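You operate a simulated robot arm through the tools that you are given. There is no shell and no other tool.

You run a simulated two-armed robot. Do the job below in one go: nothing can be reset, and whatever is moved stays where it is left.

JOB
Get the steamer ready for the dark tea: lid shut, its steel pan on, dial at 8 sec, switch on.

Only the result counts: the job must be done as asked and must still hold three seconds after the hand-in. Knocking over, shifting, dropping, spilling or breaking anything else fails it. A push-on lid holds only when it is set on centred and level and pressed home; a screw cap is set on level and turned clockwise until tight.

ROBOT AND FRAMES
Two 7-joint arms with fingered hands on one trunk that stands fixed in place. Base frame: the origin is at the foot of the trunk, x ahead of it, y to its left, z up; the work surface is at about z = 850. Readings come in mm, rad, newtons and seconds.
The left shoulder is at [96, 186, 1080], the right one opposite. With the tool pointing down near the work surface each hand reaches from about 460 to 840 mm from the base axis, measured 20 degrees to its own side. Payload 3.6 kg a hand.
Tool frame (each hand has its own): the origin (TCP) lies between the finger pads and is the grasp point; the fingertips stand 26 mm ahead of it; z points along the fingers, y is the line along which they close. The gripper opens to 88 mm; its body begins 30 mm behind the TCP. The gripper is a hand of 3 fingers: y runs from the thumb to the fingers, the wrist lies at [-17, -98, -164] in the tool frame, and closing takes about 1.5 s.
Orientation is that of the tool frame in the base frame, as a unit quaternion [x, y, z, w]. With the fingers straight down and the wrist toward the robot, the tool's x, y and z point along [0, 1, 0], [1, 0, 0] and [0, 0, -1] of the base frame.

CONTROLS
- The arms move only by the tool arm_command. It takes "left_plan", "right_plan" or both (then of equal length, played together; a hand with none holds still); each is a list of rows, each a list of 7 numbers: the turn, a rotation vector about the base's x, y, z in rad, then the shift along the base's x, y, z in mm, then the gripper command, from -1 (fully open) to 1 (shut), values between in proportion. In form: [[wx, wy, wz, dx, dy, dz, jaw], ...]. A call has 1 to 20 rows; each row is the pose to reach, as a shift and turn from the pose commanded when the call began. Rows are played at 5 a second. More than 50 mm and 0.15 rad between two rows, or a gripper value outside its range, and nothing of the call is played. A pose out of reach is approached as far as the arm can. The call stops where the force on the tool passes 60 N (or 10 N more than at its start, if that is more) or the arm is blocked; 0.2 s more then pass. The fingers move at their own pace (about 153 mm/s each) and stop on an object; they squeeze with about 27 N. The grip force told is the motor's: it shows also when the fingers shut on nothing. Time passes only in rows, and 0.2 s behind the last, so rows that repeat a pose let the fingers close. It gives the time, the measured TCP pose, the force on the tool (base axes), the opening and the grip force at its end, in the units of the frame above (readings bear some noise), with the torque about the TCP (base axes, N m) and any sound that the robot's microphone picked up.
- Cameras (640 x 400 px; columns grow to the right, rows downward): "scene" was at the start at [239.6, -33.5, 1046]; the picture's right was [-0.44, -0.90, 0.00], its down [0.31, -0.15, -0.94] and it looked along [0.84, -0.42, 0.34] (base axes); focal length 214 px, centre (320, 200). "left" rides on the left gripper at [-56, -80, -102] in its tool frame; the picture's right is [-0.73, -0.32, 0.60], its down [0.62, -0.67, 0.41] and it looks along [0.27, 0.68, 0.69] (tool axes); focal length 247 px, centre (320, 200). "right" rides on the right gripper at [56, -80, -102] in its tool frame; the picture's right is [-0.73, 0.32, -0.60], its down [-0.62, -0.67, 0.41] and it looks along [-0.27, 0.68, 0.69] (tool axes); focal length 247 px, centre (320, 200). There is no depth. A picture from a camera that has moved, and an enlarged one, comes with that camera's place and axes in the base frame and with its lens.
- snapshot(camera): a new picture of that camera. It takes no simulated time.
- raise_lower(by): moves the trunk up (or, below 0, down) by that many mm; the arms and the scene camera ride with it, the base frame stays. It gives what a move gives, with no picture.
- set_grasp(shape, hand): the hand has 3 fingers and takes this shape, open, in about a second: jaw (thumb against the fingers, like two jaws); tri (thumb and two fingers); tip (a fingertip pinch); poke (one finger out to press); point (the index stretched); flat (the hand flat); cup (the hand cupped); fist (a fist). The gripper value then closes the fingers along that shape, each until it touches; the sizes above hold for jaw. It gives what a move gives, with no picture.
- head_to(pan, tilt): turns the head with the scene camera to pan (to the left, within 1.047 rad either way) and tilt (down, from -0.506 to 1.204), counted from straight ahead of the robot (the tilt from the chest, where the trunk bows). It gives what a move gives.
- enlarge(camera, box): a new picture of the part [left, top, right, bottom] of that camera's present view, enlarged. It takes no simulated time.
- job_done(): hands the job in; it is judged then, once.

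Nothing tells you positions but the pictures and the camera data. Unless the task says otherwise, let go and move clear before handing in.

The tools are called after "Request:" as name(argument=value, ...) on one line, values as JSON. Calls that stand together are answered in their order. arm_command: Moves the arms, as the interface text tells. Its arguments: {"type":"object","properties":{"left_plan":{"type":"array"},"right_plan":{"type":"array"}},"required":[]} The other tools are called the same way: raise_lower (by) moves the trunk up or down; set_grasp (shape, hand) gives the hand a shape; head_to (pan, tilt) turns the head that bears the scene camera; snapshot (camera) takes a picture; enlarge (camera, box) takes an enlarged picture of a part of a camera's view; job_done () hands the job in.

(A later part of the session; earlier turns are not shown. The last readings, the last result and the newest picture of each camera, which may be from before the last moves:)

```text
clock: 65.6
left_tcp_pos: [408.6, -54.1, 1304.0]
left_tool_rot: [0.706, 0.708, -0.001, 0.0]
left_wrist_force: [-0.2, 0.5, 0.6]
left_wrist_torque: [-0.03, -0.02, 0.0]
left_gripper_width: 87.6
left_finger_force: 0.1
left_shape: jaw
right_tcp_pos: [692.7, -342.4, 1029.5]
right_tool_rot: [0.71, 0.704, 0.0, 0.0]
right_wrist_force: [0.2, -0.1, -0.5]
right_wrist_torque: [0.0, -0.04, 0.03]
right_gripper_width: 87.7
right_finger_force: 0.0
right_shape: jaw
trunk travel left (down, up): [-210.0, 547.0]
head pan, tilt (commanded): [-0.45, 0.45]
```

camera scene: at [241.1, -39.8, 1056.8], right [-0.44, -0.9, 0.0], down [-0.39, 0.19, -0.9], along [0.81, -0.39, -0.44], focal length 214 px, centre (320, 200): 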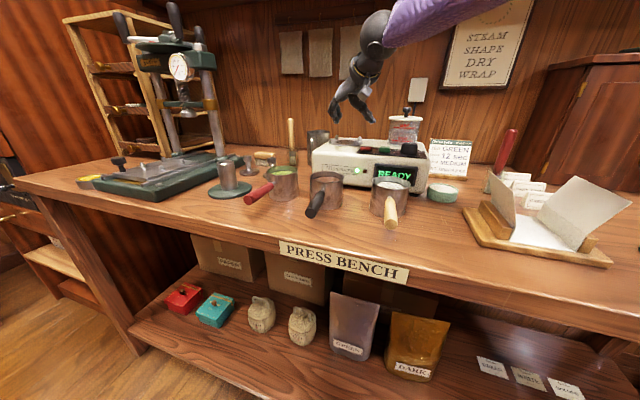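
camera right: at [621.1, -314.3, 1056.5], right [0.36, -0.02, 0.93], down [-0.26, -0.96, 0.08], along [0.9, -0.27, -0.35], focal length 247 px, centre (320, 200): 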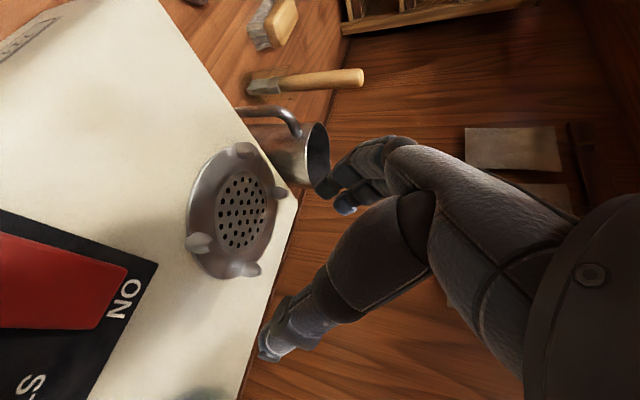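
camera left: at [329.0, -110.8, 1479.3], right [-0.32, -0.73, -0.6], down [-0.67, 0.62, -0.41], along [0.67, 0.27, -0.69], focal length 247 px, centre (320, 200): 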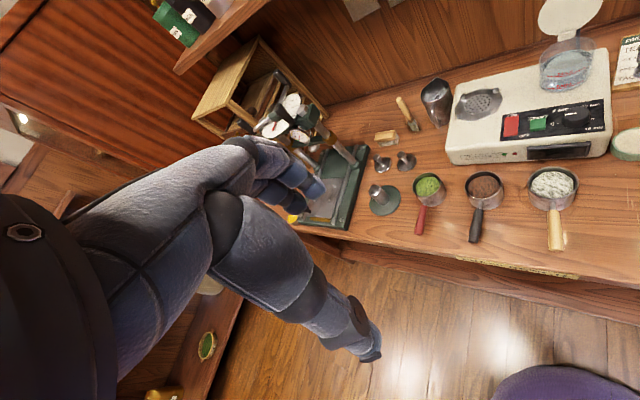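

Now straight down with the trunk lower; I extend toward the seat's centre.

Request:
arm_command(right_plan=[[0, 0, 0, 16, -7.5, 0, -1], [0, 0, 0, 32, -15, 0, -1], [0, 0, 0, 48, -22, 0, -1], [0, 0, 0, 63, -29.6, 0, -1]])

Request:
snapshot(camera="right")

```text
clock: 66.6
left_tcp_pos: [409.2, -53.5, 1302.3]
left_tool_rot: [0.707, 0.707, 0.0, 0.0]
left_wrist_force: [0.3, -0.1, -0.3]
left_wrist_torque: [0.01, -0.02, -0.01]
left_gripper_width: 87.7
left_finger_force: 0.2
left_shape: jaw
right_tcp_pos: [746.5, -368.5, 1027.6]
right_tool_rot: [0.71, 0.704, 0.0, -0.001]
right_wrist_force: [-0.4, 0.2, -0.5]
right_wrist_torque: [-0.02, 0.01, -0.04]
right_gripper_width: 87.6
right_finger_force: 0.0
right_shape: jaw
right hand out of reach, approached as far as the arm can: row 4
trunk travel left (down, up): [-210.0, 547.0]
head pan, tilt (commanded): [-0.45, 0.45]
```

```text
taken
camera right: at [668.6, -312.8, 1129.9], right [0.31, -0.74, 0.6], down [-0.67, -0.62, -0.41], along [0.67, -0.27, -0.69], focal length 247 px, centre (320, 200)
```

right: 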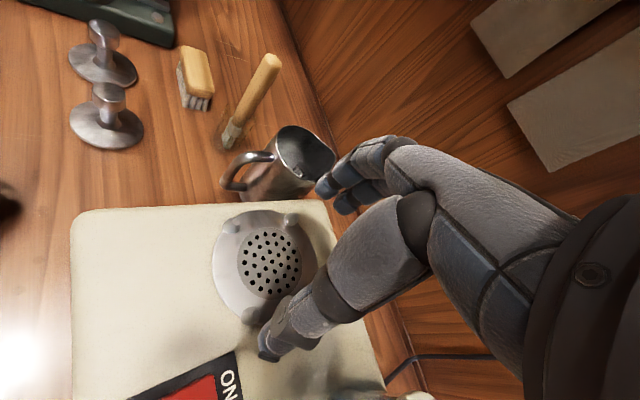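

Only 10 mm short now, and the reach keeps growing as the trunk goes down relative to the hand. I raise the hand, lower the trunk by 90 mm more, and try again with a slightly better yaw.

Request:
arm_command(right_plan=[[0, 0, 0, -20, 8, 30, -1], [0, 0, -0.05, -40, 15, 60, -1], [0, 0, -0.1, -50, 20, 95, -1]])

Request:
raise_lower(by=-90)

Request:
arm_command(right_plan=[[0, 0, 0, 15, -6, 0, -1], [0, 0, 0, 30, -12, 0, -1], [0, 0, 0, 45, -18, 0, -1], [0, 0, 0, 60, -23, 0, -1]])

```text
clock: 67.4
left_tcp_pos: [407.8, -53.0, 1303.4]
left_tool_rot: [0.707, 0.707, -0.001, 0.001]
left_wrist_force: [-0.6, 0.2, 0.5]
left_wrist_torque: [-0.01, -0.01, -0.01]
left_gripper_width: 87.6
left_finger_force: 0.1
left_shape: jaw
right_tcp_pos: [698.8, -349.2, 1125.4]
right_tool_rot: [0.744, 0.668, -0.002, 0.0]
right_wrist_force: [0.5, 0.0, 0.6]
right_wrist_torque: [0.02, -0.02, -0.01]
right_gripper_width: 87.5
right_finger_force: 0.1
right_shape: jaw
trunk travel left (down, up): [-210.0, 547.0]
head pan, tilt (commanded): [-0.45, 0.45]
```

```text
clock: 68.7
left_tcp_pos: [407.8, -52.5, 1213.6]
left_tool_rot: [0.707, 0.707, -0.001, 0.001]
left_wrist_force: [0.2, -0.3, 0.2]
left_wrist_torque: [-0.02, -0.01, 0.01]
left_gripper_width: 87.9
left_finger_force: 0.1
left_shape: jaw
right_tcp_pos: [697.5, -348.5, 1035.2]
right_tool_rot: [0.745, 0.667, 0.001, -0.001]
right_wrist_force: [0.3, 0.7, -1.1]
right_wrist_torque: [0.01, -0.02, -0.01]
right_gripper_width: 87.7
right_finger_force: 0.1
right_shape: jaw
trunk travel left (down, up): [-120.0, 637.0]
head pan, tilt (commanded): [-0.45, 0.45]
```

```text
clock: 69.7
left_tcp_pos: [410.0, -54.6, 1212.1]
left_tool_rot: [0.708, 0.707, -0.001, -0.002]
left_wrist_force: [-0.1, 0.3, 0.6]
left_wrist_torque: [0.01, 0.02, -0.01]
left_gripper_width: 87.6
left_finger_force: 0.1
left_shape: jaw
right_tcp_pos: [759.2, -374.5, 1031.3]
right_tool_rot: [0.745, 0.667, -0.003, -0.001]
right_wrist_force: [0.6, -1.3, -0.5]
right_wrist_torque: [0.0, 0.0, 0.0]
right_gripper_width: 87.5
right_finger_force: 0.0
right_shape: jaw
trunk travel left (down, up): [-120.0, 637.0]
head pan, tilt (commanded): [-0.45, 0.45]
```

The straight-down hand now reaches right over the seat (759,-374). I check that it can also come down to the height needed for setting the pan (TCP z≈990).

Request:
arm_command(right_plan=[[0, 0, 0, -1, 1, -15, -1], [0, 0, 0, -2, 2, -28, -1], [0, 0, 0, -3, 2.5, -40, -1]])

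Request:
snapshot(camera="right")

Request:
enlarge(camera="left", box=[420, 40, 600, 220])

Request:
snapshot(camera="scene")

```text
clock: 70.5
left_tcp_pos: [409.5, -54.9, 1212.1]
left_tool_rot: [0.707, 0.707, -0.001, 0.0]
left_wrist_force: [0.6, 0.6, 0.1]
left_wrist_torque: [0.01, 0.0, 0.01]
left_gripper_width: 87.8
left_finger_force: 0.1
left_shape: jaw
right_tcp_pos: [756.3, -368.7, 991.6]
right_tool_rot: [0.744, 0.668, -0.001, -0.001]
right_wrist_force: [-0.4, -0.1, -0.3]
right_wrist_torque: [-0.02, 0.0, 0.04]
right_gripper_width: 87.6
right_finger_force: 0.0
right_shape: jaw
trunk travel left (down, up): [-120.0, 637.0]
head pan, tilt (commanded): [-0.45, 0.45]
```

```text
taken
camera right: at [683.5, -305.7, 1094.8], right [0.24, -0.76, 0.6], down [-0.73, -0.55, -0.41], along [0.64, -0.34, -0.69], focal length 247 px, centre (320, 200)
```

right: 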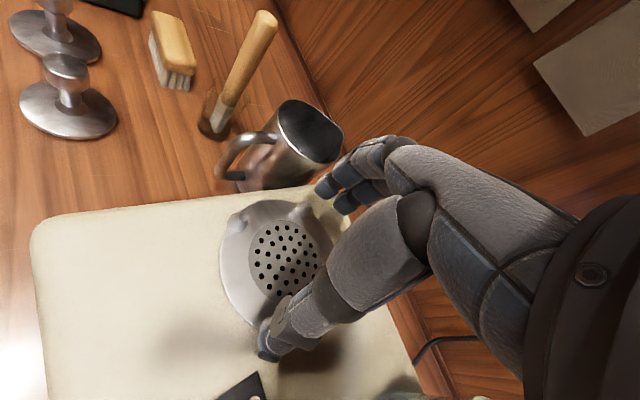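

```text
2.22 times, centred on (510, 130) of left
camera zoom: at [329.4, -110.7, 1314.2], right [-0.32, -0.73, -0.6], down [-0.67, 0.62, -0.41], along [0.67, 0.27, -0.69], focal length 549 px, centre (-102, 356)
```

zoom: 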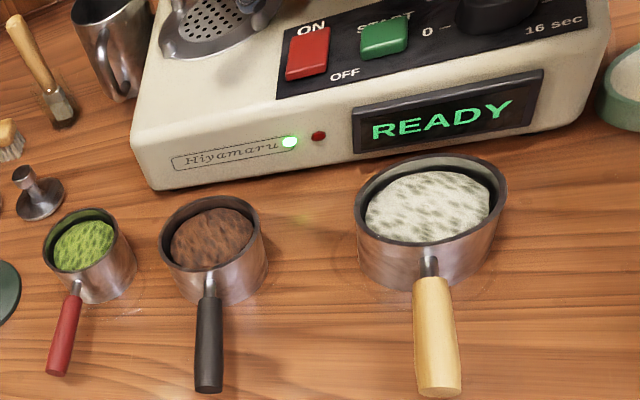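

```text
taken
camera scene: at [275.9, -39.9, 859.6], right [-0.44, -0.9, 0.0], down [-0.39, 0.19, -0.9], along [0.81, -0.39, -0.44], focal length 214 px, centre (320, 200)
```

scene: 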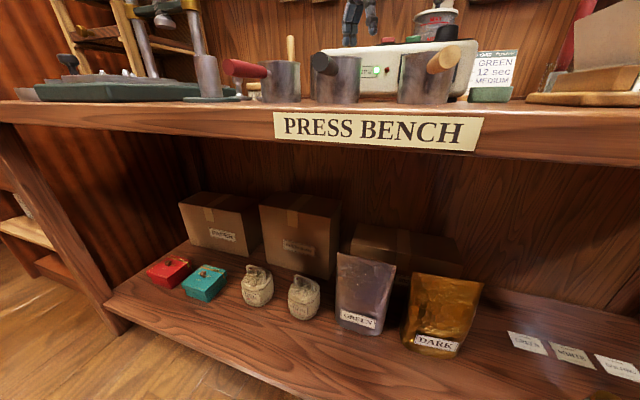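

The hand reaches the setting height too (756,-369,991). So I'll take the pan by its cup from straight above; I go back up and over to the pan and look down on it.

Request:
arm_command(right_plan=[[0, 0, 0, 0, 0, 35, -1], [0, 0, 0, -25, 22, 60, -1], [0, 0, 0, -60, 52, 60, -1], [0, 0, 0, -95, 84, 60, -1], [0, 0, 0, -130, 116, 60, -1], [0, 0, 0, -153, 136, 50, -1]])

Request:
snapshot(camera="right")

Request:
enlarge(camera="left", box=[420, 0, 600, 220])

Request:
head_to(pan=-0.45, tilt=-0.05)

Request:
snapshot(camera="scene")

```text
clock: 71.9
left_tcp_pos: [409.3, -54.7, 1212.2]
left_tool_rot: [0.707, 0.707, 0.0, 0.0]
left_wrist_force: [0.7, -0.5, 0.0]
left_wrist_torque: [-0.01, 0.0, 0.03]
left_gripper_width: 87.8
left_finger_force: 0.1
left_shape: jaw
right_tcp_pos: [602.3, -234.3, 1041.7]
right_tool_rot: [0.744, 0.669, -0.001, 0.0]
right_wrist_force: [-0.4, -0.2, -0.1]
right_wrist_torque: [0.04, 0.02, 0.03]
right_gripper_width: 87.7
right_finger_force: 0.1
right_shape: jaw
trunk travel left (down, up): [-120.0, 637.0]
head pan, tilt (commanded): [-0.45, 0.45]
```

```text
taken
camera right: at [529.5, -170.6, 1143.6], right [0.24, -0.77, 0.6], down [-0.73, -0.55, -0.41], along [0.64, -0.34, -0.69], focal length 247 px, centre (320, 200)
```

right: 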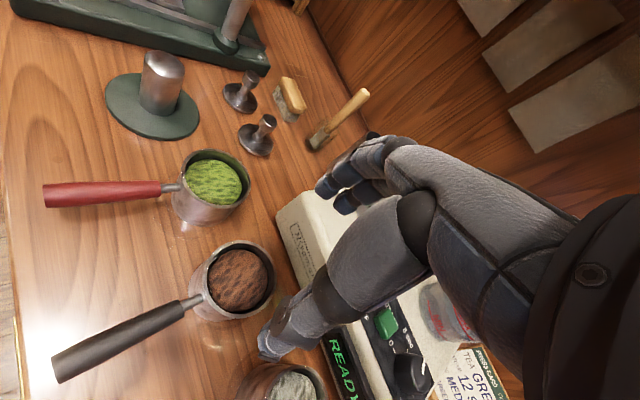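

```text
1.82 times, centred on (510, 110) of left
camera zoom: at [328.9, -110.5, 1314.4], right [-0.32, -0.73, -0.6], down [-0.67, 0.62, -0.41], along [0.67, 0.27, -0.69], focal length 449 px, centre (-26, 364)
```

zoom: 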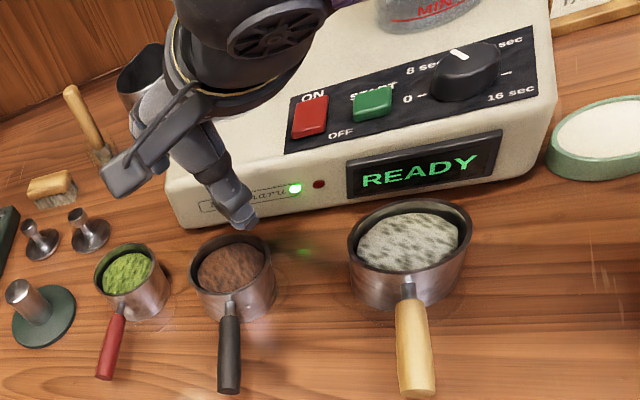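

```text
clock: 72.8
left_tcp_pos: [409.3, -54.8, 1213.3]
left_tool_rot: [0.707, 0.707, 0.0, 0.0]
left_wrist_force: [-0.1, 0.0, 0.5]
left_wrist_torque: [0.01, 0.01, -0.02]
left_gripper_width: 87.8
left_finger_force: 0.1
left_shape: jaw
right_tcp_pos: [602.9, -234.8, 1042.2]
right_tool_rot: [0.745, 0.668, -0.001, -0.001]
right_wrist_force: [-0.2, 1.2, -0.2]
right_wrist_torque: [0.0, 0.01, -0.04]
right_gripper_width: 87.8
right_finger_force: 0.1
right_shape: jaw
trunk travel left (down, up): [-120.0, 637.0]
head pan, tilt (commanded): [-0.45, -0.051]
```

```text
taken
camera scene: at [272.9, -38.4, 905.7], right [-0.44, -0.9, 0.0], down [0.04, -0.02, -1.0], along [0.9, -0.43, 0.05], focal length 214 px, centre (320, 200)
```

scene: 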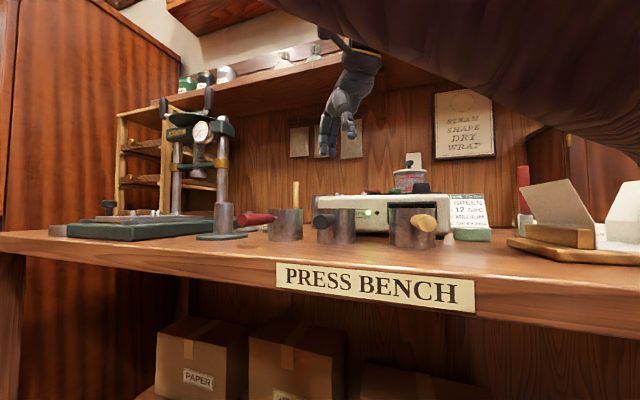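

The hand is above the pan. I enlarge to fix the cup's centre relative to the hand.

Request:
enlarge(camera="right", box=[140, 200, 300, 350])

Request:
enlarge(camera="scene", box=[260, 90, 440, 260])

Request:
enlarge(camera="left", box=[470, 110, 600, 230])

```text
2.67 times, centred on (220, 275) of right
camera zoom: at [530.4, -171.1, 1143.6], right [0.24, -0.76, 0.6], down [-0.73, -0.55, -0.41], along [0.64, -0.34, -0.69], focal length 659 px, centre (587, 0)
```

zoom: 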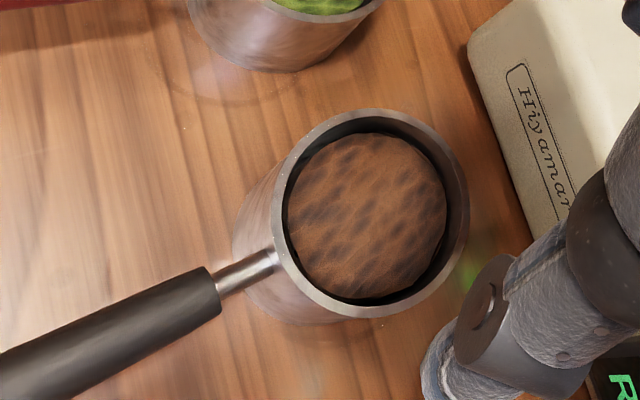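

```text
2.35 times, centred on (350, 175) of scene
camera zoom: at [272.9, -38.4, 905.7], right [-0.44, -0.9, 0.0], down [0.04, -0.02, -1.0], along [0.9, -0.43, 0.05], focal length 505 px, centre (249, 259)
```

zoom: 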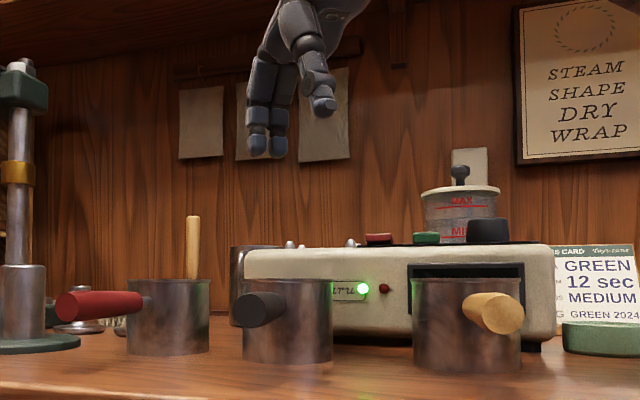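

```text
3.33 times, centred on (535, 170) of left
camera zoom: at [329.2, -110.7, 1314.2], right [-0.32, -0.73, -0.6], down [-0.67, 0.62, -0.41], along [0.67, 0.27, -0.69], focal length 823 px, centre (-397, 300)
```

zoom: 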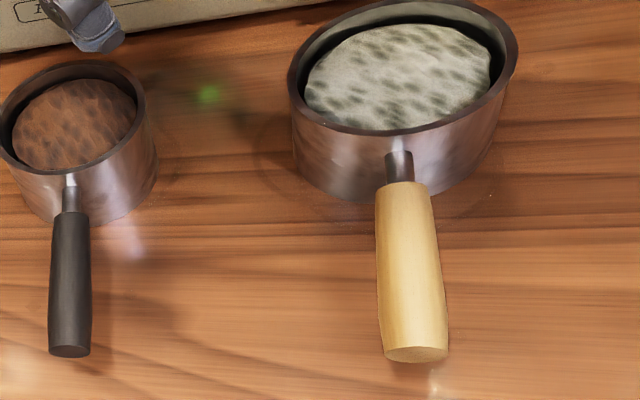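

The cup's centre is near (606,-233) and the handle lies about 36° clear of the thumb. I come down until the tips are just above the rim and check.

Request:
arm_command(right_plan=[[0, 0, 0, 3.3, 1.6, -25, -1], [0, 0, 0, 3.3, 1.6, -55, -1], [0, 0, 0, 3.3, 1.6, -85, -1], [0, 0, 0, 3.3, 1.6, -102, -1]])

Request:
snapshot(camera="right")

Request:
enlarge(camera="scene", box=[260, 120, 440, 260])

Request:
enlarge(camera="left", box=[400, 80, 580, 230])

```text
clock: 73.8
left_tcp_pos: [409.8, -53.5, 1211.7]
left_tool_rot: [0.707, 0.708, -0.001, 0.0]
left_wrist_force: [-0.2, 0.5, 0.1]
left_wrist_torque: [0.03, 0.01, 0.02]
left_gripper_width: 87.5
left_finger_force: 0.0
left_shape: jaw
right_tcp_pos: [606.4, -233.9, 939.4]
right_tool_rot: [0.744, 0.668, -0.001, -0.001]
right_wrist_force: [0.2, -0.5, 0.2]
right_wrist_torque: [0.01, 0.01, 0.02]
right_gripper_width: 87.8
right_finger_force: 0.1
right_shape: jaw
trunk travel left (down, up): [-120.0, 637.0]
head pan, tilt (commanded): [-0.45, -0.051]
```

```text
taken
camera right: at [533.5, -168.6, 1041.6], right [0.24, -0.76, 0.6], down [-0.73, -0.55, -0.41], along [0.64, -0.34, -0.69], focal length 247 px, centre (320, 200)
```

right: 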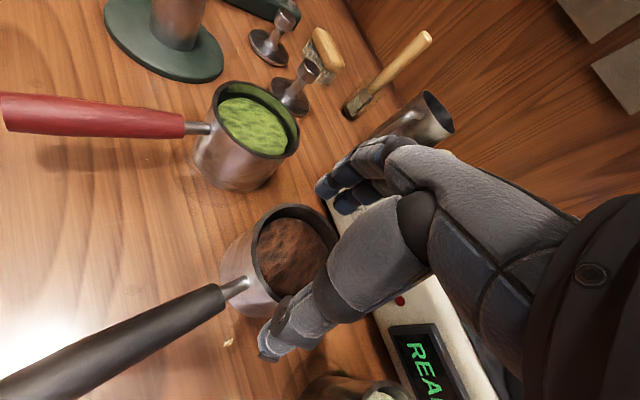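

```text
2.86 times, centred on (350, 190) of scene
camera zoom: at [273.0, -38.4, 905.8], right [-0.44, -0.9, 0.0], down [0.05, -0.02, -1.0], along [0.9, -0.43, 0.05], focal length 613 px, centre (234, 229)
```

zoom: 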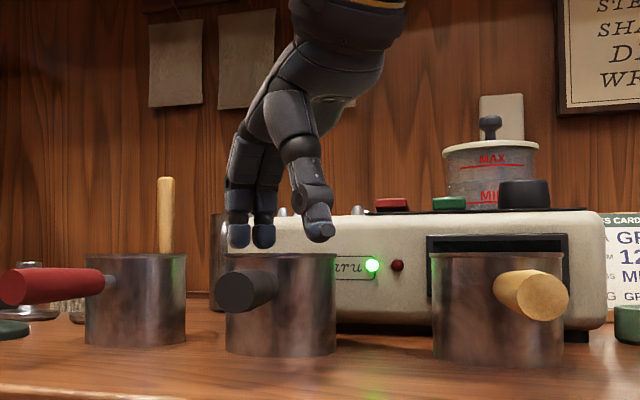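

```text
2.67 times, centred on (490, 155) of left
camera zoom: at [329.3, -110.7, 1314.2], right [-0.32, -0.73, -0.6], down [-0.67, 0.62, -0.41], along [0.67, 0.27, -0.69], focal length 659 px, centre (-133, 320)
```

zoom: 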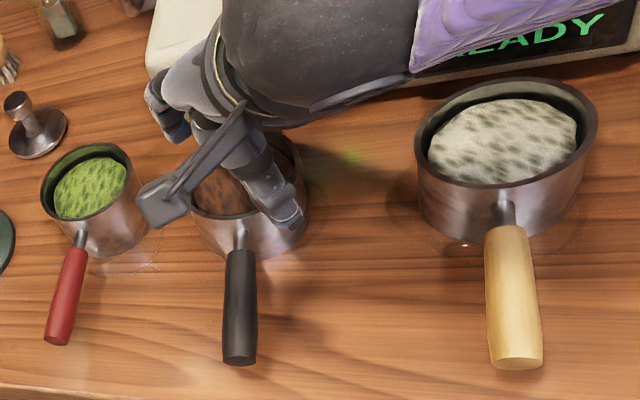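

Thumb and fingers line up on both sides of the cup, clear of the handle. I go down around the cup.

Request:
arm_command(right_plan=[[0, 0, 0, 0, 0.5, -12, -1], [0, 0, 0, 0, 0.5, -24, -1], [0, 0, 0, 0, 0.5, -35, -1], [0, 0, 0, 0, 0.5, -43, -1]])

Request:
enlarge(camera="scene", box=[280, 150, 400, 250])

Request:
snapshot(camera="right")

```text
clock: 74.8
left_tcp_pos: [409.4, -53.2, 1212.1]
left_tool_rot: [0.707, 0.708, -0.001, -0.001]
left_wrist_force: [-0.6, -0.1, 0.0]
left_wrist_torque: [-0.01, -0.04, 0.0]
left_gripper_width: 87.7
left_finger_force: 0.1
left_shape: jaw
right_tcp_pos: [606.8, -231.6, 898.1]
right_tool_rot: [0.744, 0.668, 0.0, 0.0]
right_wrist_force: [0.0, -0.1, 1.3]
right_wrist_torque: [0.0, 0.04, 0.0]
right_gripper_width: 87.6
right_finger_force: 0.0
right_shape: jaw
trunk travel left (down, up): [-120.0, 637.0]
head pan, tilt (commanded): [-0.45, -0.051]
```

```text
4.00 times, centred on (340, 200) of scene
camera zoom: at [272.8, -38.4, 905.9], right [-0.44, -0.9, 0.0], down [0.05, -0.02, -1.0], along [0.9, -0.43, 0.05], focal length 858 px, centre (240, 200)
```

zoom: 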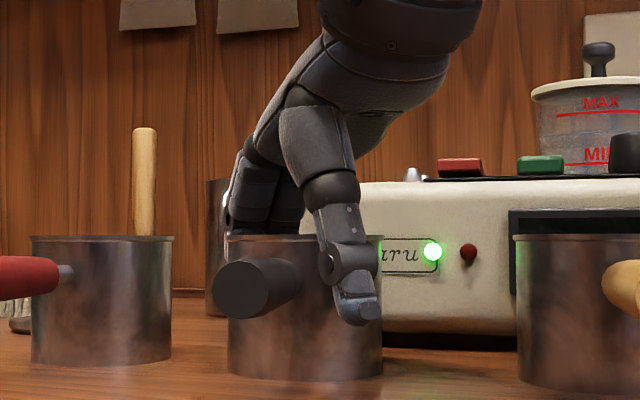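

```text
taken
camera right: at [532.8, -167.1, 1000.3], right [0.24, -0.76, 0.6], down [-0.73, -0.55, -0.41], along [0.64, -0.34, -0.69], focal length 247 px, centre (320, 200)
```

right: 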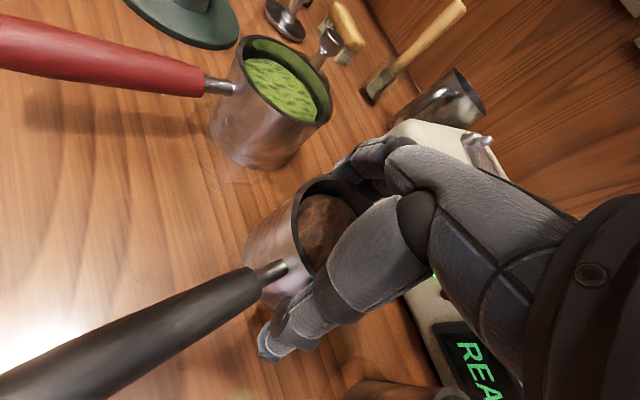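

Thumb in front, fingers behind, handle free. I close gently on the cup and hold.

Request:
arm_command(right_plan=[[0, 0, 0, 0, 0, 0, -0.85], [0, 0, 0, 0, 0, 0, -0.72], [0, 0, 0, 0, 0, 0, -0.62], [0, 0, 0, 0, 0, 0, -0.52], [0, 0, 0, 0, 0, 0, -0.4], [0, 0, 0, 0, 0, 0, -0.2], [0, 0, 0, 0, 0, 0, 0.2], [0, 0, 0, 0, 0, 0, 1], [0, 0, 0, 0, 0, 0, 1], [0, 0, 0, 0, 0, 0, 1]])

Request:
enlarge(camera="scene", box=[280, 150, 400, 250])

Request:
snapshot(camera="right")

```text
clock: 77.0
left_tcp_pos: [409.7, -54.8, 1212.6]
left_tool_rot: [0.707, 0.707, 0.0, 0.0]
left_wrist_force: [-0.5, 0.2, -0.1]
left_wrist_torque: [0.01, -0.03, -0.02]
left_gripper_width: 87.6
left_finger_force: 0.1
left_shape: jaw
right_tcp_pos: [605.7, -231.9, 899.0]
right_tool_rot: [0.744, 0.668, -0.002, -0.001]
right_wrist_force: [-0.3, 0.1, 0.5]
right_wrist_torque: [-0.05, -0.12, -0.03]
right_gripper_width: 65.4
right_finger_force: 26.8
right_shape: jaw
trunk travel left (down, up): [-120.0, 637.0]
head pan, tilt (commanded): [-0.45, -0.051]
```

```text
4.00 times, centred on (340, 200) of scene
camera zoom: at [272.9, -38.5, 905.8], right [-0.44, -0.9, 0.0], down [0.05, -0.02, -1.0], along [0.9, -0.43, 0.05], focal length 858 px, centre (240, 200)
```

zoom: 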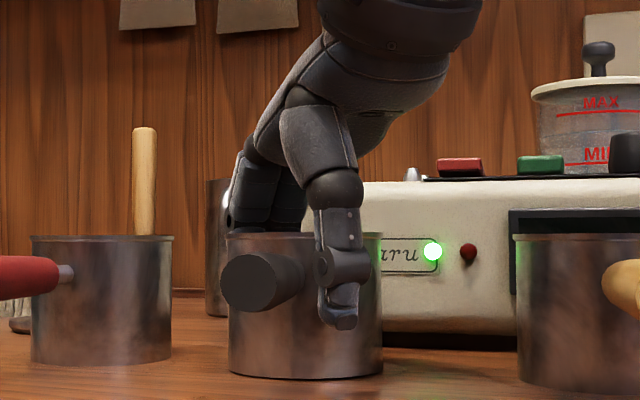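

```text
taken
camera right: at [533.0, -167.3, 1000.2], right [0.24, -0.76, 0.6], down [-0.73, -0.55, -0.41], along [0.64, -0.34, -0.69], focal length 247 px, centre (320, 200)
```

right: 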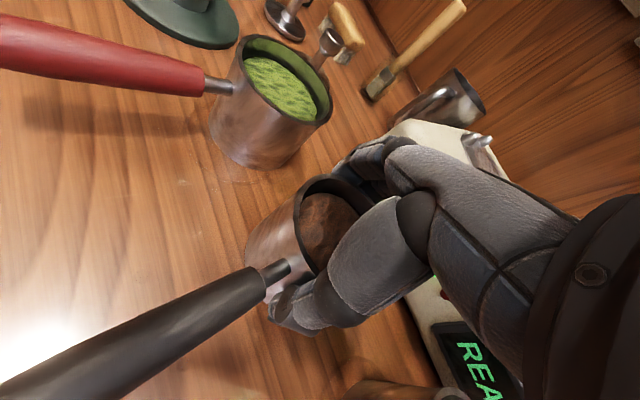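

The cup is held (26.8 N, width 65 mm). I test-lift by 8 mm and check that it hangs level.

Request:
arm_command(right_plan=[[0, 0, 0, 0, 0, 2, 1], [0, 0, 0, 0, 0, 5, 1], [0, 0, 0, 0, 0, 8, 1], [0, 0, 0, 0, 0, 8, 1]])

Request:
enlarge(camera="scene", box=[280, 150, 400, 250])

Request:
enlarge(camera="left", box=[440, 120, 560, 230])

```text
clock: 78.0
left_tcp_pos: [408.9, -53.7, 1211.0]
left_tool_rot: [0.707, 0.707, -0.001, 0.0]
left_wrist_force: [-0.1, 0.4, -0.9]
left_wrist_torque: [0.02, 0.01, 0.04]
left_gripper_width: 87.7
left_finger_force: 0.0
left_shape: jaw
right_tcp_pos: [606.2, -231.9, 904.7]
right_tool_rot: [0.744, 0.668, 0.0, -0.001]
right_wrist_force: [0.0, -0.3, -3.3]
right_wrist_torque: [0.02, 0.02, -0.01]
right_gripper_width: 65.3
right_finger_force: 27.3
right_shape: jaw
trunk travel left (down, up): [-120.0, 637.0]
head pan, tilt (commanded): [-0.45, -0.051]
```

```text
4.00 times, centred on (340, 200) of scene
camera zoom: at [273.1, -38.5, 905.7], right [-0.44, -0.9, 0.0], down [0.04, -0.02, -1.0], along [0.9, -0.43, 0.05], focal length 858 px, centre (240, 200)
```

zoom: 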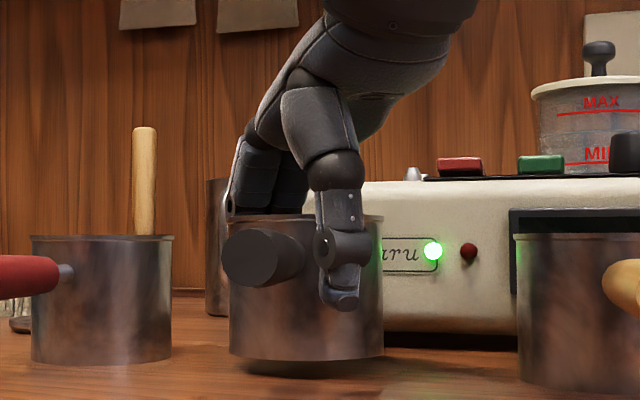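

```text
3.64 times, centred on (500, 175) of left
camera zoom: at [329.6, -110.8, 1314.1], right [-0.32, -0.73, -0.6], down [-0.67, 0.62, -0.41], along [0.67, 0.27, -0.69], focal length 898 px, centre (-334, 291)
```

zoom: 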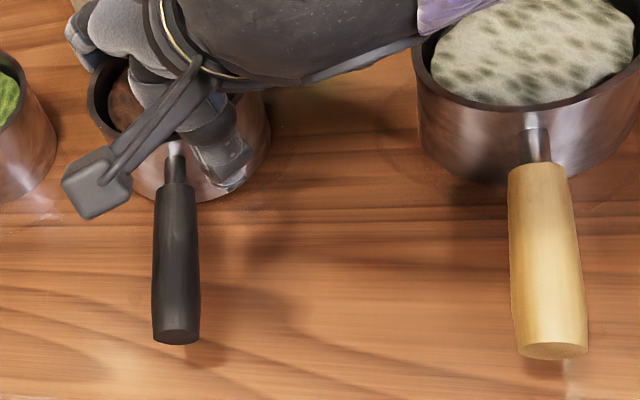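

The pan hangs level with 3.3 N of weight. I lift it straight up by about 130 mm, then look at the seat once more.

Request:
arm_command(right_plan=[[0, 0, 0, 0, 0, 15, 1], [0, 0, 0, 0, 0, 35, 1], [0, 0, 0, 0, 0, 55, 1], [0, 0, 0, 0, 0, 75, 1], [0, 0, 0, 0, 0, 95, 1], [0, 0, 0, 0, 0, 115, 1], [0, 0, 0, 0, 0, 128, 1]])

Request:
snapshot(camera="right")

Request:
snapshot(camera="left")

Request:
snapshot(camera="scene")

```text
clock: 79.6
left_tcp_pos: [409.1, -53.4, 1212.3]
left_tool_rot: [0.707, 0.707, -0.001, -0.001]
left_wrist_force: [0.1, -0.5, 0.5]
left_wrist_torque: [0.02, -0.03, 0.0]
left_gripper_width: 87.8
left_finger_force: 0.0
left_shape: jaw
right_tcp_pos: [606.6, -232.5, 1033.4]
right_tool_rot: [0.744, 0.668, -0.001, 0.0]
right_wrist_force: [0.0, 0.2, -3.7]
right_wrist_torque: [0.0, 0.0, 0.01]
right_gripper_width: 65.3
right_finger_force: 27.4
right_shape: jaw
trunk travel left (down, up): [-120.0, 637.0]
head pan, tilt (commanded): [-0.45, -0.051]
```

```text
taken
camera right: at [533.6, -168.0, 1136.1], right [0.24, -0.76, 0.6], down [-0.73, -0.55, -0.41], along [0.64, -0.34, -0.69], focal length 247 px, centre (320, 200)
```

right: 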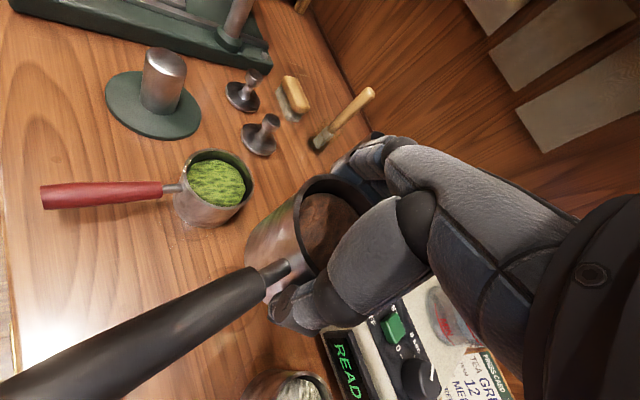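

```text
taken
camera left: at [329.5, -110.7, 1314.1], right [-0.32, -0.73, -0.6], down [-0.67, 0.62, -0.41], along [0.67, 0.27, -0.69], focal length 247 px, centre (320, 200)
```

left: 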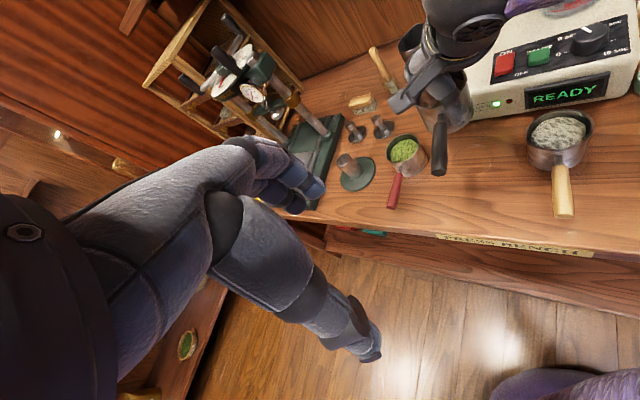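

```text
taken
camera scene: at [273.1, -38.5, 905.7], right [-0.44, -0.9, 0.0], down [0.04, -0.02, -1.0], along [0.9, -0.43, 0.05], focal length 214 px, centre (320, 200)
```

scene: 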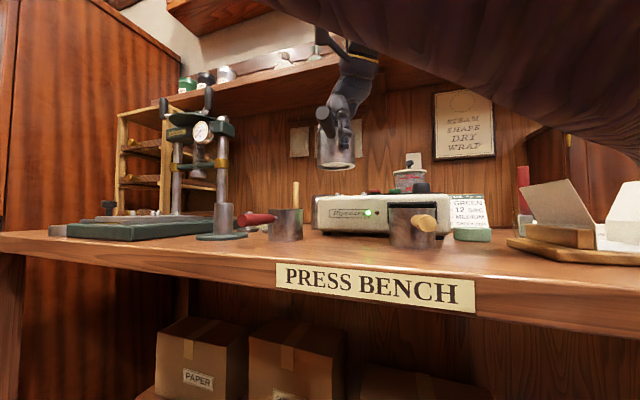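

The pan is carried level (27 N grip). I move it slowly across to above the seat, staying about 30 mm over the posts.

Request:
arm_command(right_plan=[[0, 0, 0, 8, -7, 0, 1], [0, 0, 0, 24, -21, 0, 1], [0, 0, 0, 42, -38, 0, 1], [0, 0, 0, 60, -54, 0, 1], [0, 0, 0, 78, -70, 0, 1], [0, 0, 0, 96, -86, 0, 1], [0, 0, 0, 114, -102, 0, 1], [0, 0, 0, 132, -118, 0, 1], [0, 0, 0, 146, -131, 0, 1], [0, 0, 0, 153, -138, 0, 1]])

Request:
snapshot(camera="right")

Request:
snapshot(camera="left")

Request:
snapshot(camera="scene")

```text
clock: 81.8
left_tcp_pos: [409.1, -53.8, 1212.7]
left_tool_rot: [0.707, 0.707, 0.0, -0.001]
left_wrist_force: [-0.2, -0.8, 0.3]
left_wrist_torque: [-0.02, -0.02, 0.04]
left_gripper_width: 87.7
left_finger_force: 0.0
left_shape: jaw
right_tcp_pos: [759.0, -370.2, 1034.5]
right_tool_rot: [0.743, 0.669, -0.001, 0.001]
right_wrist_force: [0.0, 0.1, -4.3]
right_wrist_torque: [0.05, 0.02, 0.02]
right_gripper_width: 65.2
right_finger_force: 27.3
right_shape: jaw
trunk travel left (down, up): [-120.0, 637.0]
head pan, tilt (commanded): [-0.45, -0.051]
```

```text
taken
camera right: at [685.1, -305.5, 1135.7], right [0.24, -0.76, 0.6], down [-0.73, -0.55, -0.41], along [0.64, -0.34, -0.69], focal length 247 px, centre (320, 200)
```

right: 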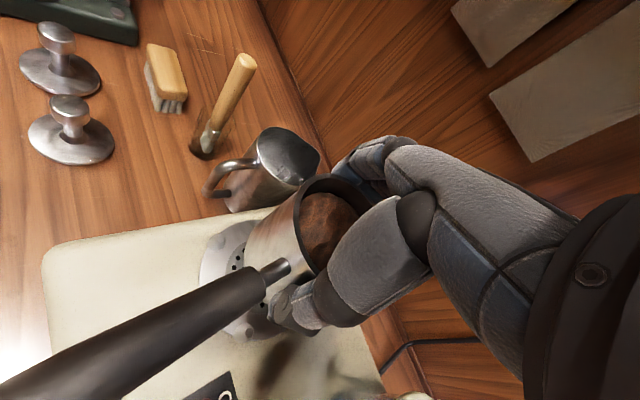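

```text
taken
camera left: at [329.9, -111.2, 1313.9], right [-0.32, -0.73, -0.6], down [-0.67, 0.62, -0.41], along [0.67, 0.27, -0.69], focal length 247 px, centre (320, 200)
```

left: 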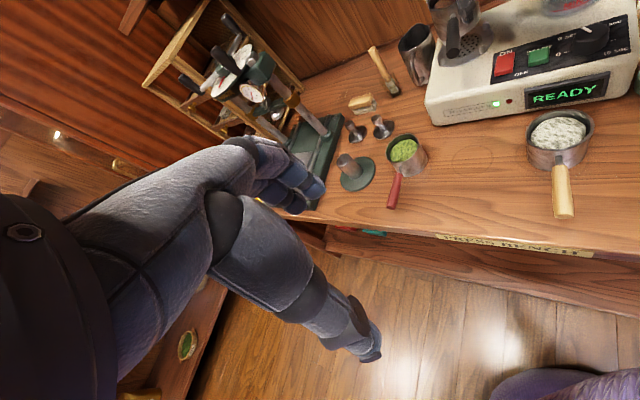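

```text
taken
camera scene: at [273.3, -38.7, 905.6], right [-0.44, -0.9, 0.0], down [0.04, -0.02, -1.0], along [0.9, -0.43, 0.05], focal length 214 px, centre (320, 200)
```

scene: 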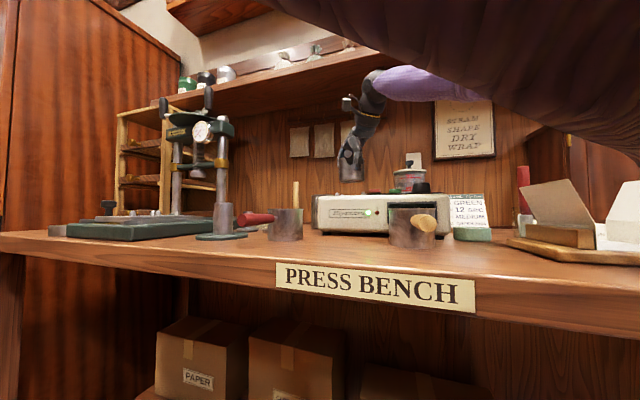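

The pan hovers over the seat. I enlarge the hand camera's view of the seat's visible rim and posts to fine-tune the centring.

Request:
enlarge(camera="right", box=[180, 170, 340, 360])

Request:
enlarge(camera="scene", box=[300, 110, 420, 240])

Request:
enlarge(camera="left", box=[400, 0, 540, 100])

```text
2.11 times, centred on (260, 265) of right
camera zoom: at [685.1, -305.5, 1135.7], right [0.24, -0.76, 0.6], down [-0.73, -0.55, -0.41], along [0.64, -0.34, -0.69], focal length 520 px, centre (446, 63)
```

zoom: 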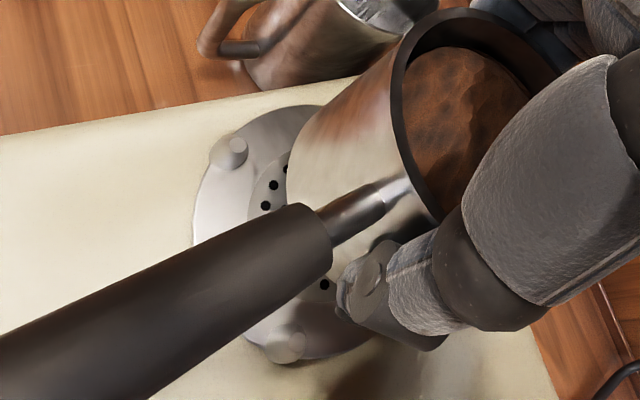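

```text
3.08 times, centred on (360, 175) of scene
camera zoom: at [273.3, -38.7, 905.6], right [-0.44, -0.9, 0.0], down [0.04, -0.02, -1.0], along [0.9, -0.43, 0.05], focal length 660 px, centre (197, 277)
```

zoom: 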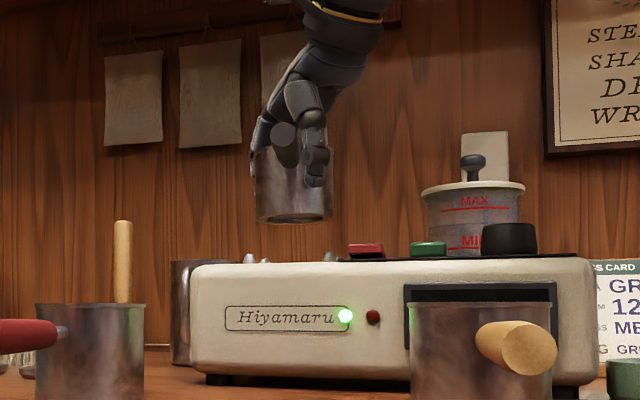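

```text
4.00 times, centred on (470, 50) of left
camera zoom: at [329.9, -111.2, 1313.9], right [-0.32, -0.73, -0.6], down [-0.67, 0.62, -0.41], along [0.67, 0.27, -0.69], focal length 988 px, centre (-280, 800)
```

zoom: 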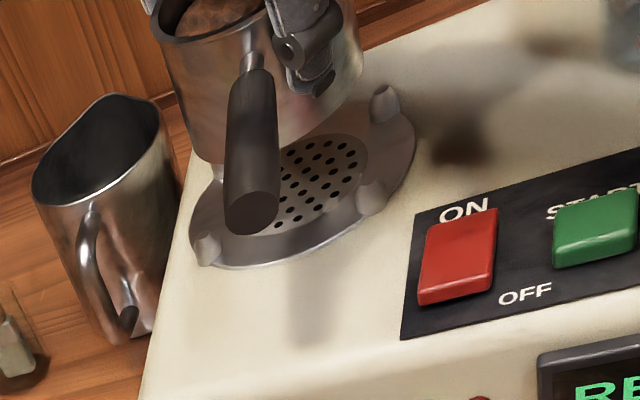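

From three posts seen by the left camera the seat's centre is (760,-369), matching the other views; the cup hangs within ~1 mm of it. I lower to just above the posts and look again.

Request:
arm_command(right_plan=[[0, 0, 0, 0.8, 0.8, -8, 1], [0, 0, 0, 0.8, 0.8, -16, 1], [0, 0, 0, 0.8, 0.8, -24, 1], [0, 0, 0, 0.8, 0.8, -30, 1]])

Request:
enlarge(camera="right", box=[180, 170, 340, 360])

Request:
enlarge(camera="scene", box=[320, 140, 400, 220])

Request:
enlarge(camera="left", box=[410, 0, 510, 80])

```text
clock: 82.8
left_tcp_pos: [408.7, -53.9, 1211.5]
left_tool_rot: [0.707, 0.707, 0.0, -0.001]
left_wrist_force: [-0.9, -1.3, -0.3]
left_wrist_torque: [0.01, -0.02, -0.01]
left_gripper_width: 87.5
left_finger_force: 0.1
left_shape: jaw
right_tcp_pos: [760.5, -367.9, 1002.6]
right_tool_rot: [0.744, 0.668, -0.001, -0.001]
right_wrist_force: [0.1, 0.8, -4.0]
right_wrist_torque: [-0.01, 0.0, -0.01]
right_gripper_width: 65.4
right_finger_force: 27.1
right_shape: jaw
trunk travel left (down, up): [-120.0, 637.0]
head pan, tilt (commanded): [-0.45, -0.051]
```

```text
2.11 times, centred on (260, 265) of right
camera zoom: at [688.0, -304.2, 1105.8], right [0.24, -0.76, 0.6], down [-0.73, -0.55, -0.41], along [0.64, -0.34, -0.69], focal length 520 px, centre (446, 63)
```

zoom: 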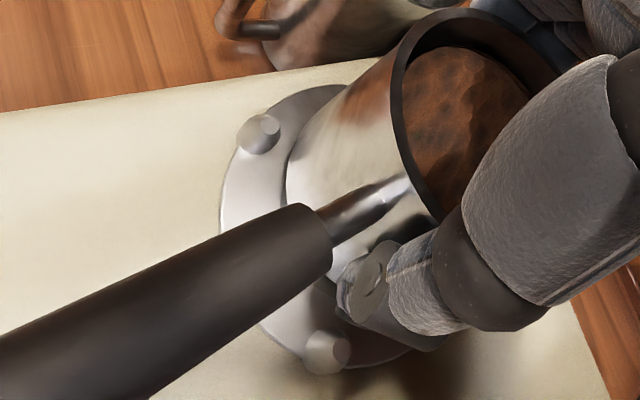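

```text
5.00 times, centred on (360, 180) of scene
camera zoom: at [273.2, -38.6, 905.7], right [-0.44, -0.9, 0.0], down [0.04, -0.02, -1.0], along [0.9, -0.43, 0.05], focal length 1072 px, centre (120, 300)
```

zoom: 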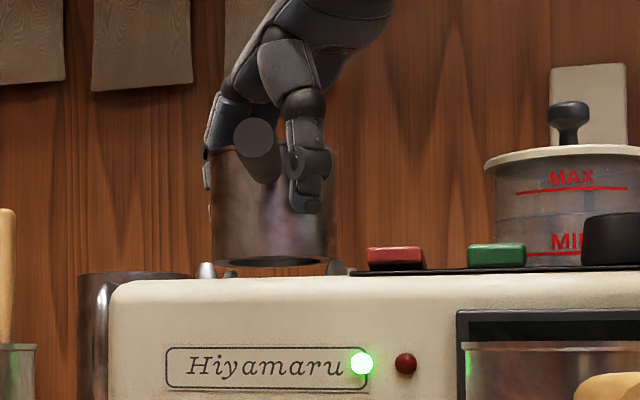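

```text
5.00 times, centred on (460, 40) of left
camera zoom: at [329.7, -110.9, 1314.1], right [-0.32, -0.73, -0.6], down [-0.67, 0.62, -0.41], along [0.67, 0.27, -0.69], focal length 1235 px, centre (-380, 1000)
```

zoom: 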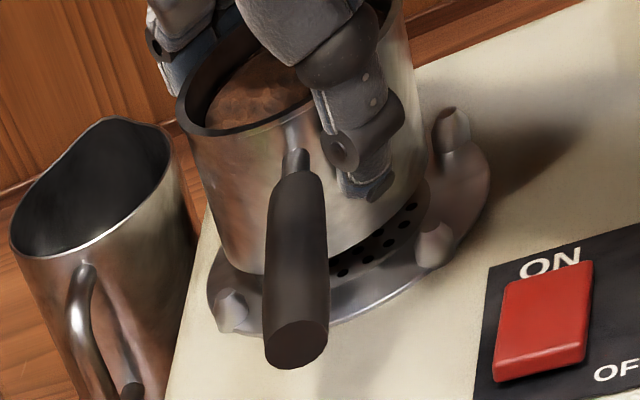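

The cup's underside is level with the post tops and laterally centred. I zoom further to judge the remaining offset before the last centimetre.

Request:
enlarge(camera="left", box=[438, 10, 498, 70])

Request:
enlarge(camera="scene", box=[350, 180, 400, 210])

Request:
enlarge(camera="right", box=[230, 200, 330, 310])

```text
6.67 times, centred on (468, 40) of left
camera zoom: at [329.7, -110.9, 1314.1], right [-0.32, -0.73, -0.6], down [-0.67, 0.62, -0.41], along [0.67, 0.27, -0.69], focal length 1646 px, centre (-667, 1267)
```

zoom: 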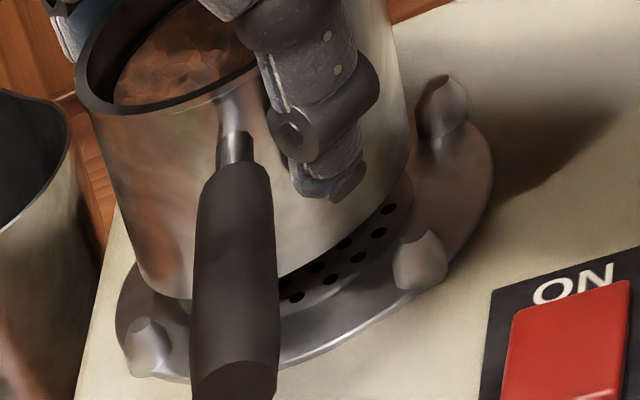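

```text
12.80 times, centred on (375, 195) of scene
camera zoom: at [273.2, -38.6, 905.7], right [-0.44, -0.9, 0.0], down [0.04, -0.02, -1.0], along [0.9, -0.43, 0.05], focal length 2745 px, centre (-384, 264)
```

zoom: 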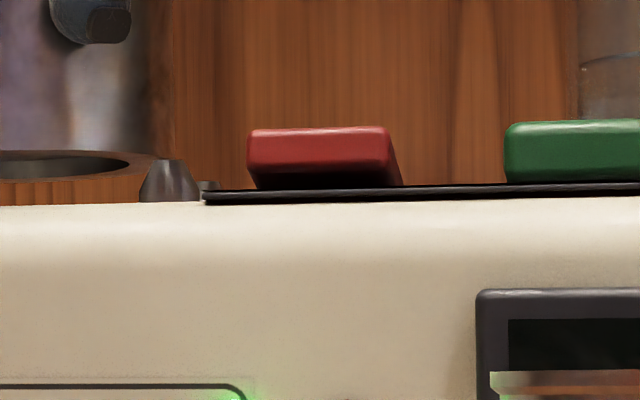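

```text
3.64 times, centred on (280, 255) of right
camera zoom: at [688.0, -304.2, 1105.8], right [0.24, -0.76, 0.6], down [-0.73, -0.55, -0.41], along [0.64, -0.34, -0.69], focal length 898 px, centre (466, 0)
```

zoom: 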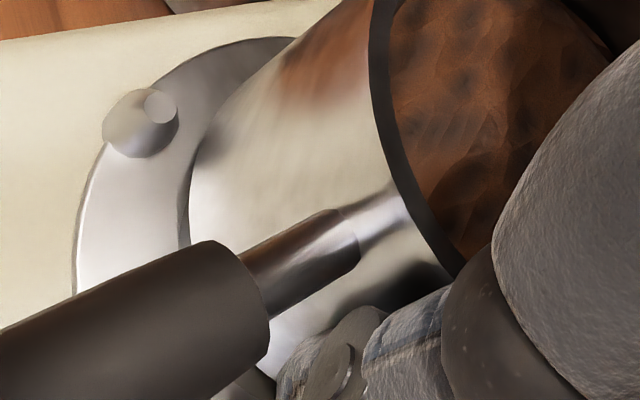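

I measure the cup against the posts from the head camera at high zoom on both sides.

Request:
enlarge(camera="scene", box=[328, 178, 378, 208])

Request:
enlarge(camera="scene", box=[340, 178, 390, 208])

```text
12.80 times, centred on (353, 193) of scene
camera zoom: at [273.2, -38.6, 905.7], right [-0.44, -0.9, 0.0], down [0.04, -0.02, -1.0], along [0.9, -0.43, 0.05], focal length 2745 px, centre (-102, 290)
```

zoom: 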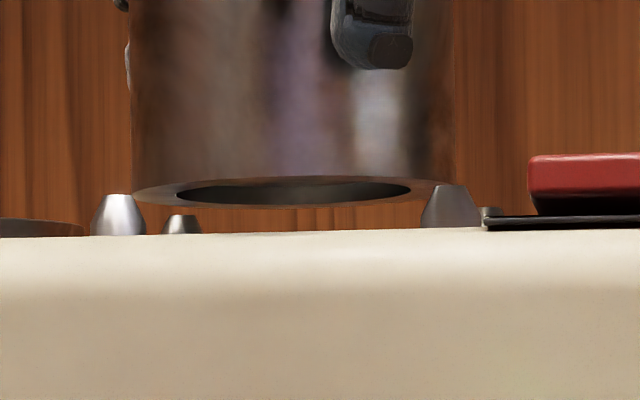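

```text
12.80 times, centred on (365, 193) of scene
camera zoom: at [273.2, -38.6, 905.7], right [-0.44, -0.9, 0.0], down [0.04, -0.02, -1.0], along [0.9, -0.43, 0.05], focal length 2745 px, centre (-256, 290)
```

zoom: 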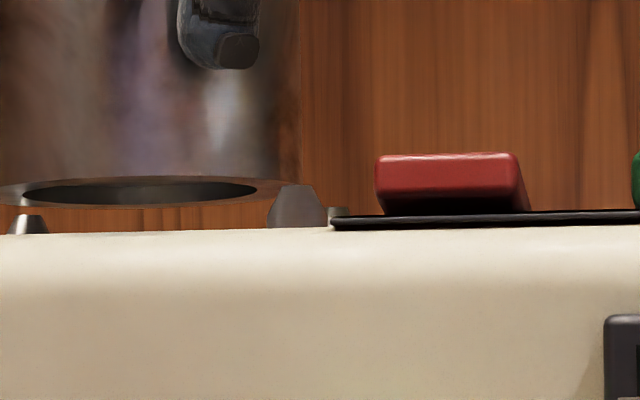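

The cup's base is level, 2 mm above the post tops (z≈954), but about 3.5 mm too far left of the seat's centre line. I shift it by (-3,-2.5) mm and check again.

Request:
arm_command(right_plan=[[0, 0, 0, -1.5, -1.2, 1, 1], [0, 0, 0, -3, -2.5, 1, 1], [0, 0, 0, -3, -2.5, 1, 1]])

Request:
enlarge(camera="scene", box=[328, 178, 378, 208])

Request:
enlarge(camera="left", box=[438, 20, 488, 60])

Request:
enlarge(camera="right", box=[210, 180, 330, 350])

```text
clock: 83.6
left_tcp_pos: [408.4, -54.8, 1212.9]
left_tool_rot: [0.707, 0.707, -0.001, 0.0]
left_wrist_force: [-0.8, -0.6, 0.0]
left_wrist_torque: [0.02, -0.01, 0.03]
left_gripper_width: 87.5
left_finger_force: 0.1
left_shape: jaw
right_tcp_pos: [756.9, -370.5, 1005.6]
right_tool_rot: [0.744, 0.668, -0.001, -0.001]
right_wrist_force: [0.1, 0.6, -3.3]
right_wrist_torque: [0.03, -0.01, -0.06]
right_gripper_width: 65.4
right_finger_force: 26.9
right_shape: jaw
trunk travel left (down, up): [-120.0, 637.0]
head pan, tilt (commanded): [-0.45, -0.051]
```

```text
12.80 times, centred on (353, 193) of scene
camera zoom: at [273.2, -38.6, 905.7], right [-0.44, -0.9, 0.0], down [0.04, -0.02, -1.0], along [0.9, -0.43, 0.05], focal length 2745 px, centre (-102, 290)
```

zoom: 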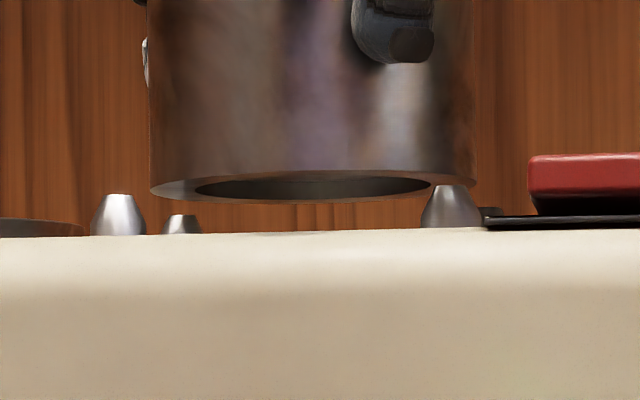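

```text
10.00 times, centred on (463, 40) of left
camera zoom: at [329.7, -110.9, 1314.1], right [-0.32, -0.73, -0.6], down [-0.67, 0.62, -0.41], along [0.67, 0.27, -0.69], focal length 2470 px, centre (-1110, 1800)
```

zoom: 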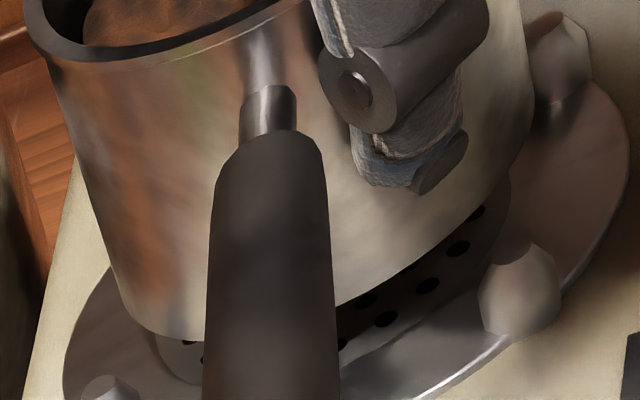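

```text
2.35 times, centred on (270, 265) of right
camera zoom: at [684.2, -306.5, 1106.7], right [0.24, -0.76, 0.6], down [-0.73, -0.55, -0.41], along [0.64, -0.34, -0.69], focal length 581 px, centre (438, 47)
```

zoom: 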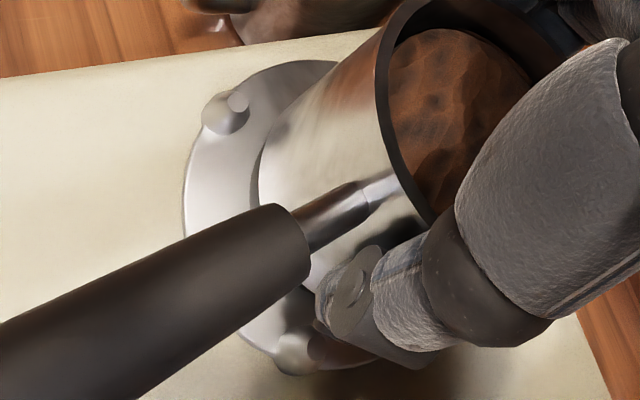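

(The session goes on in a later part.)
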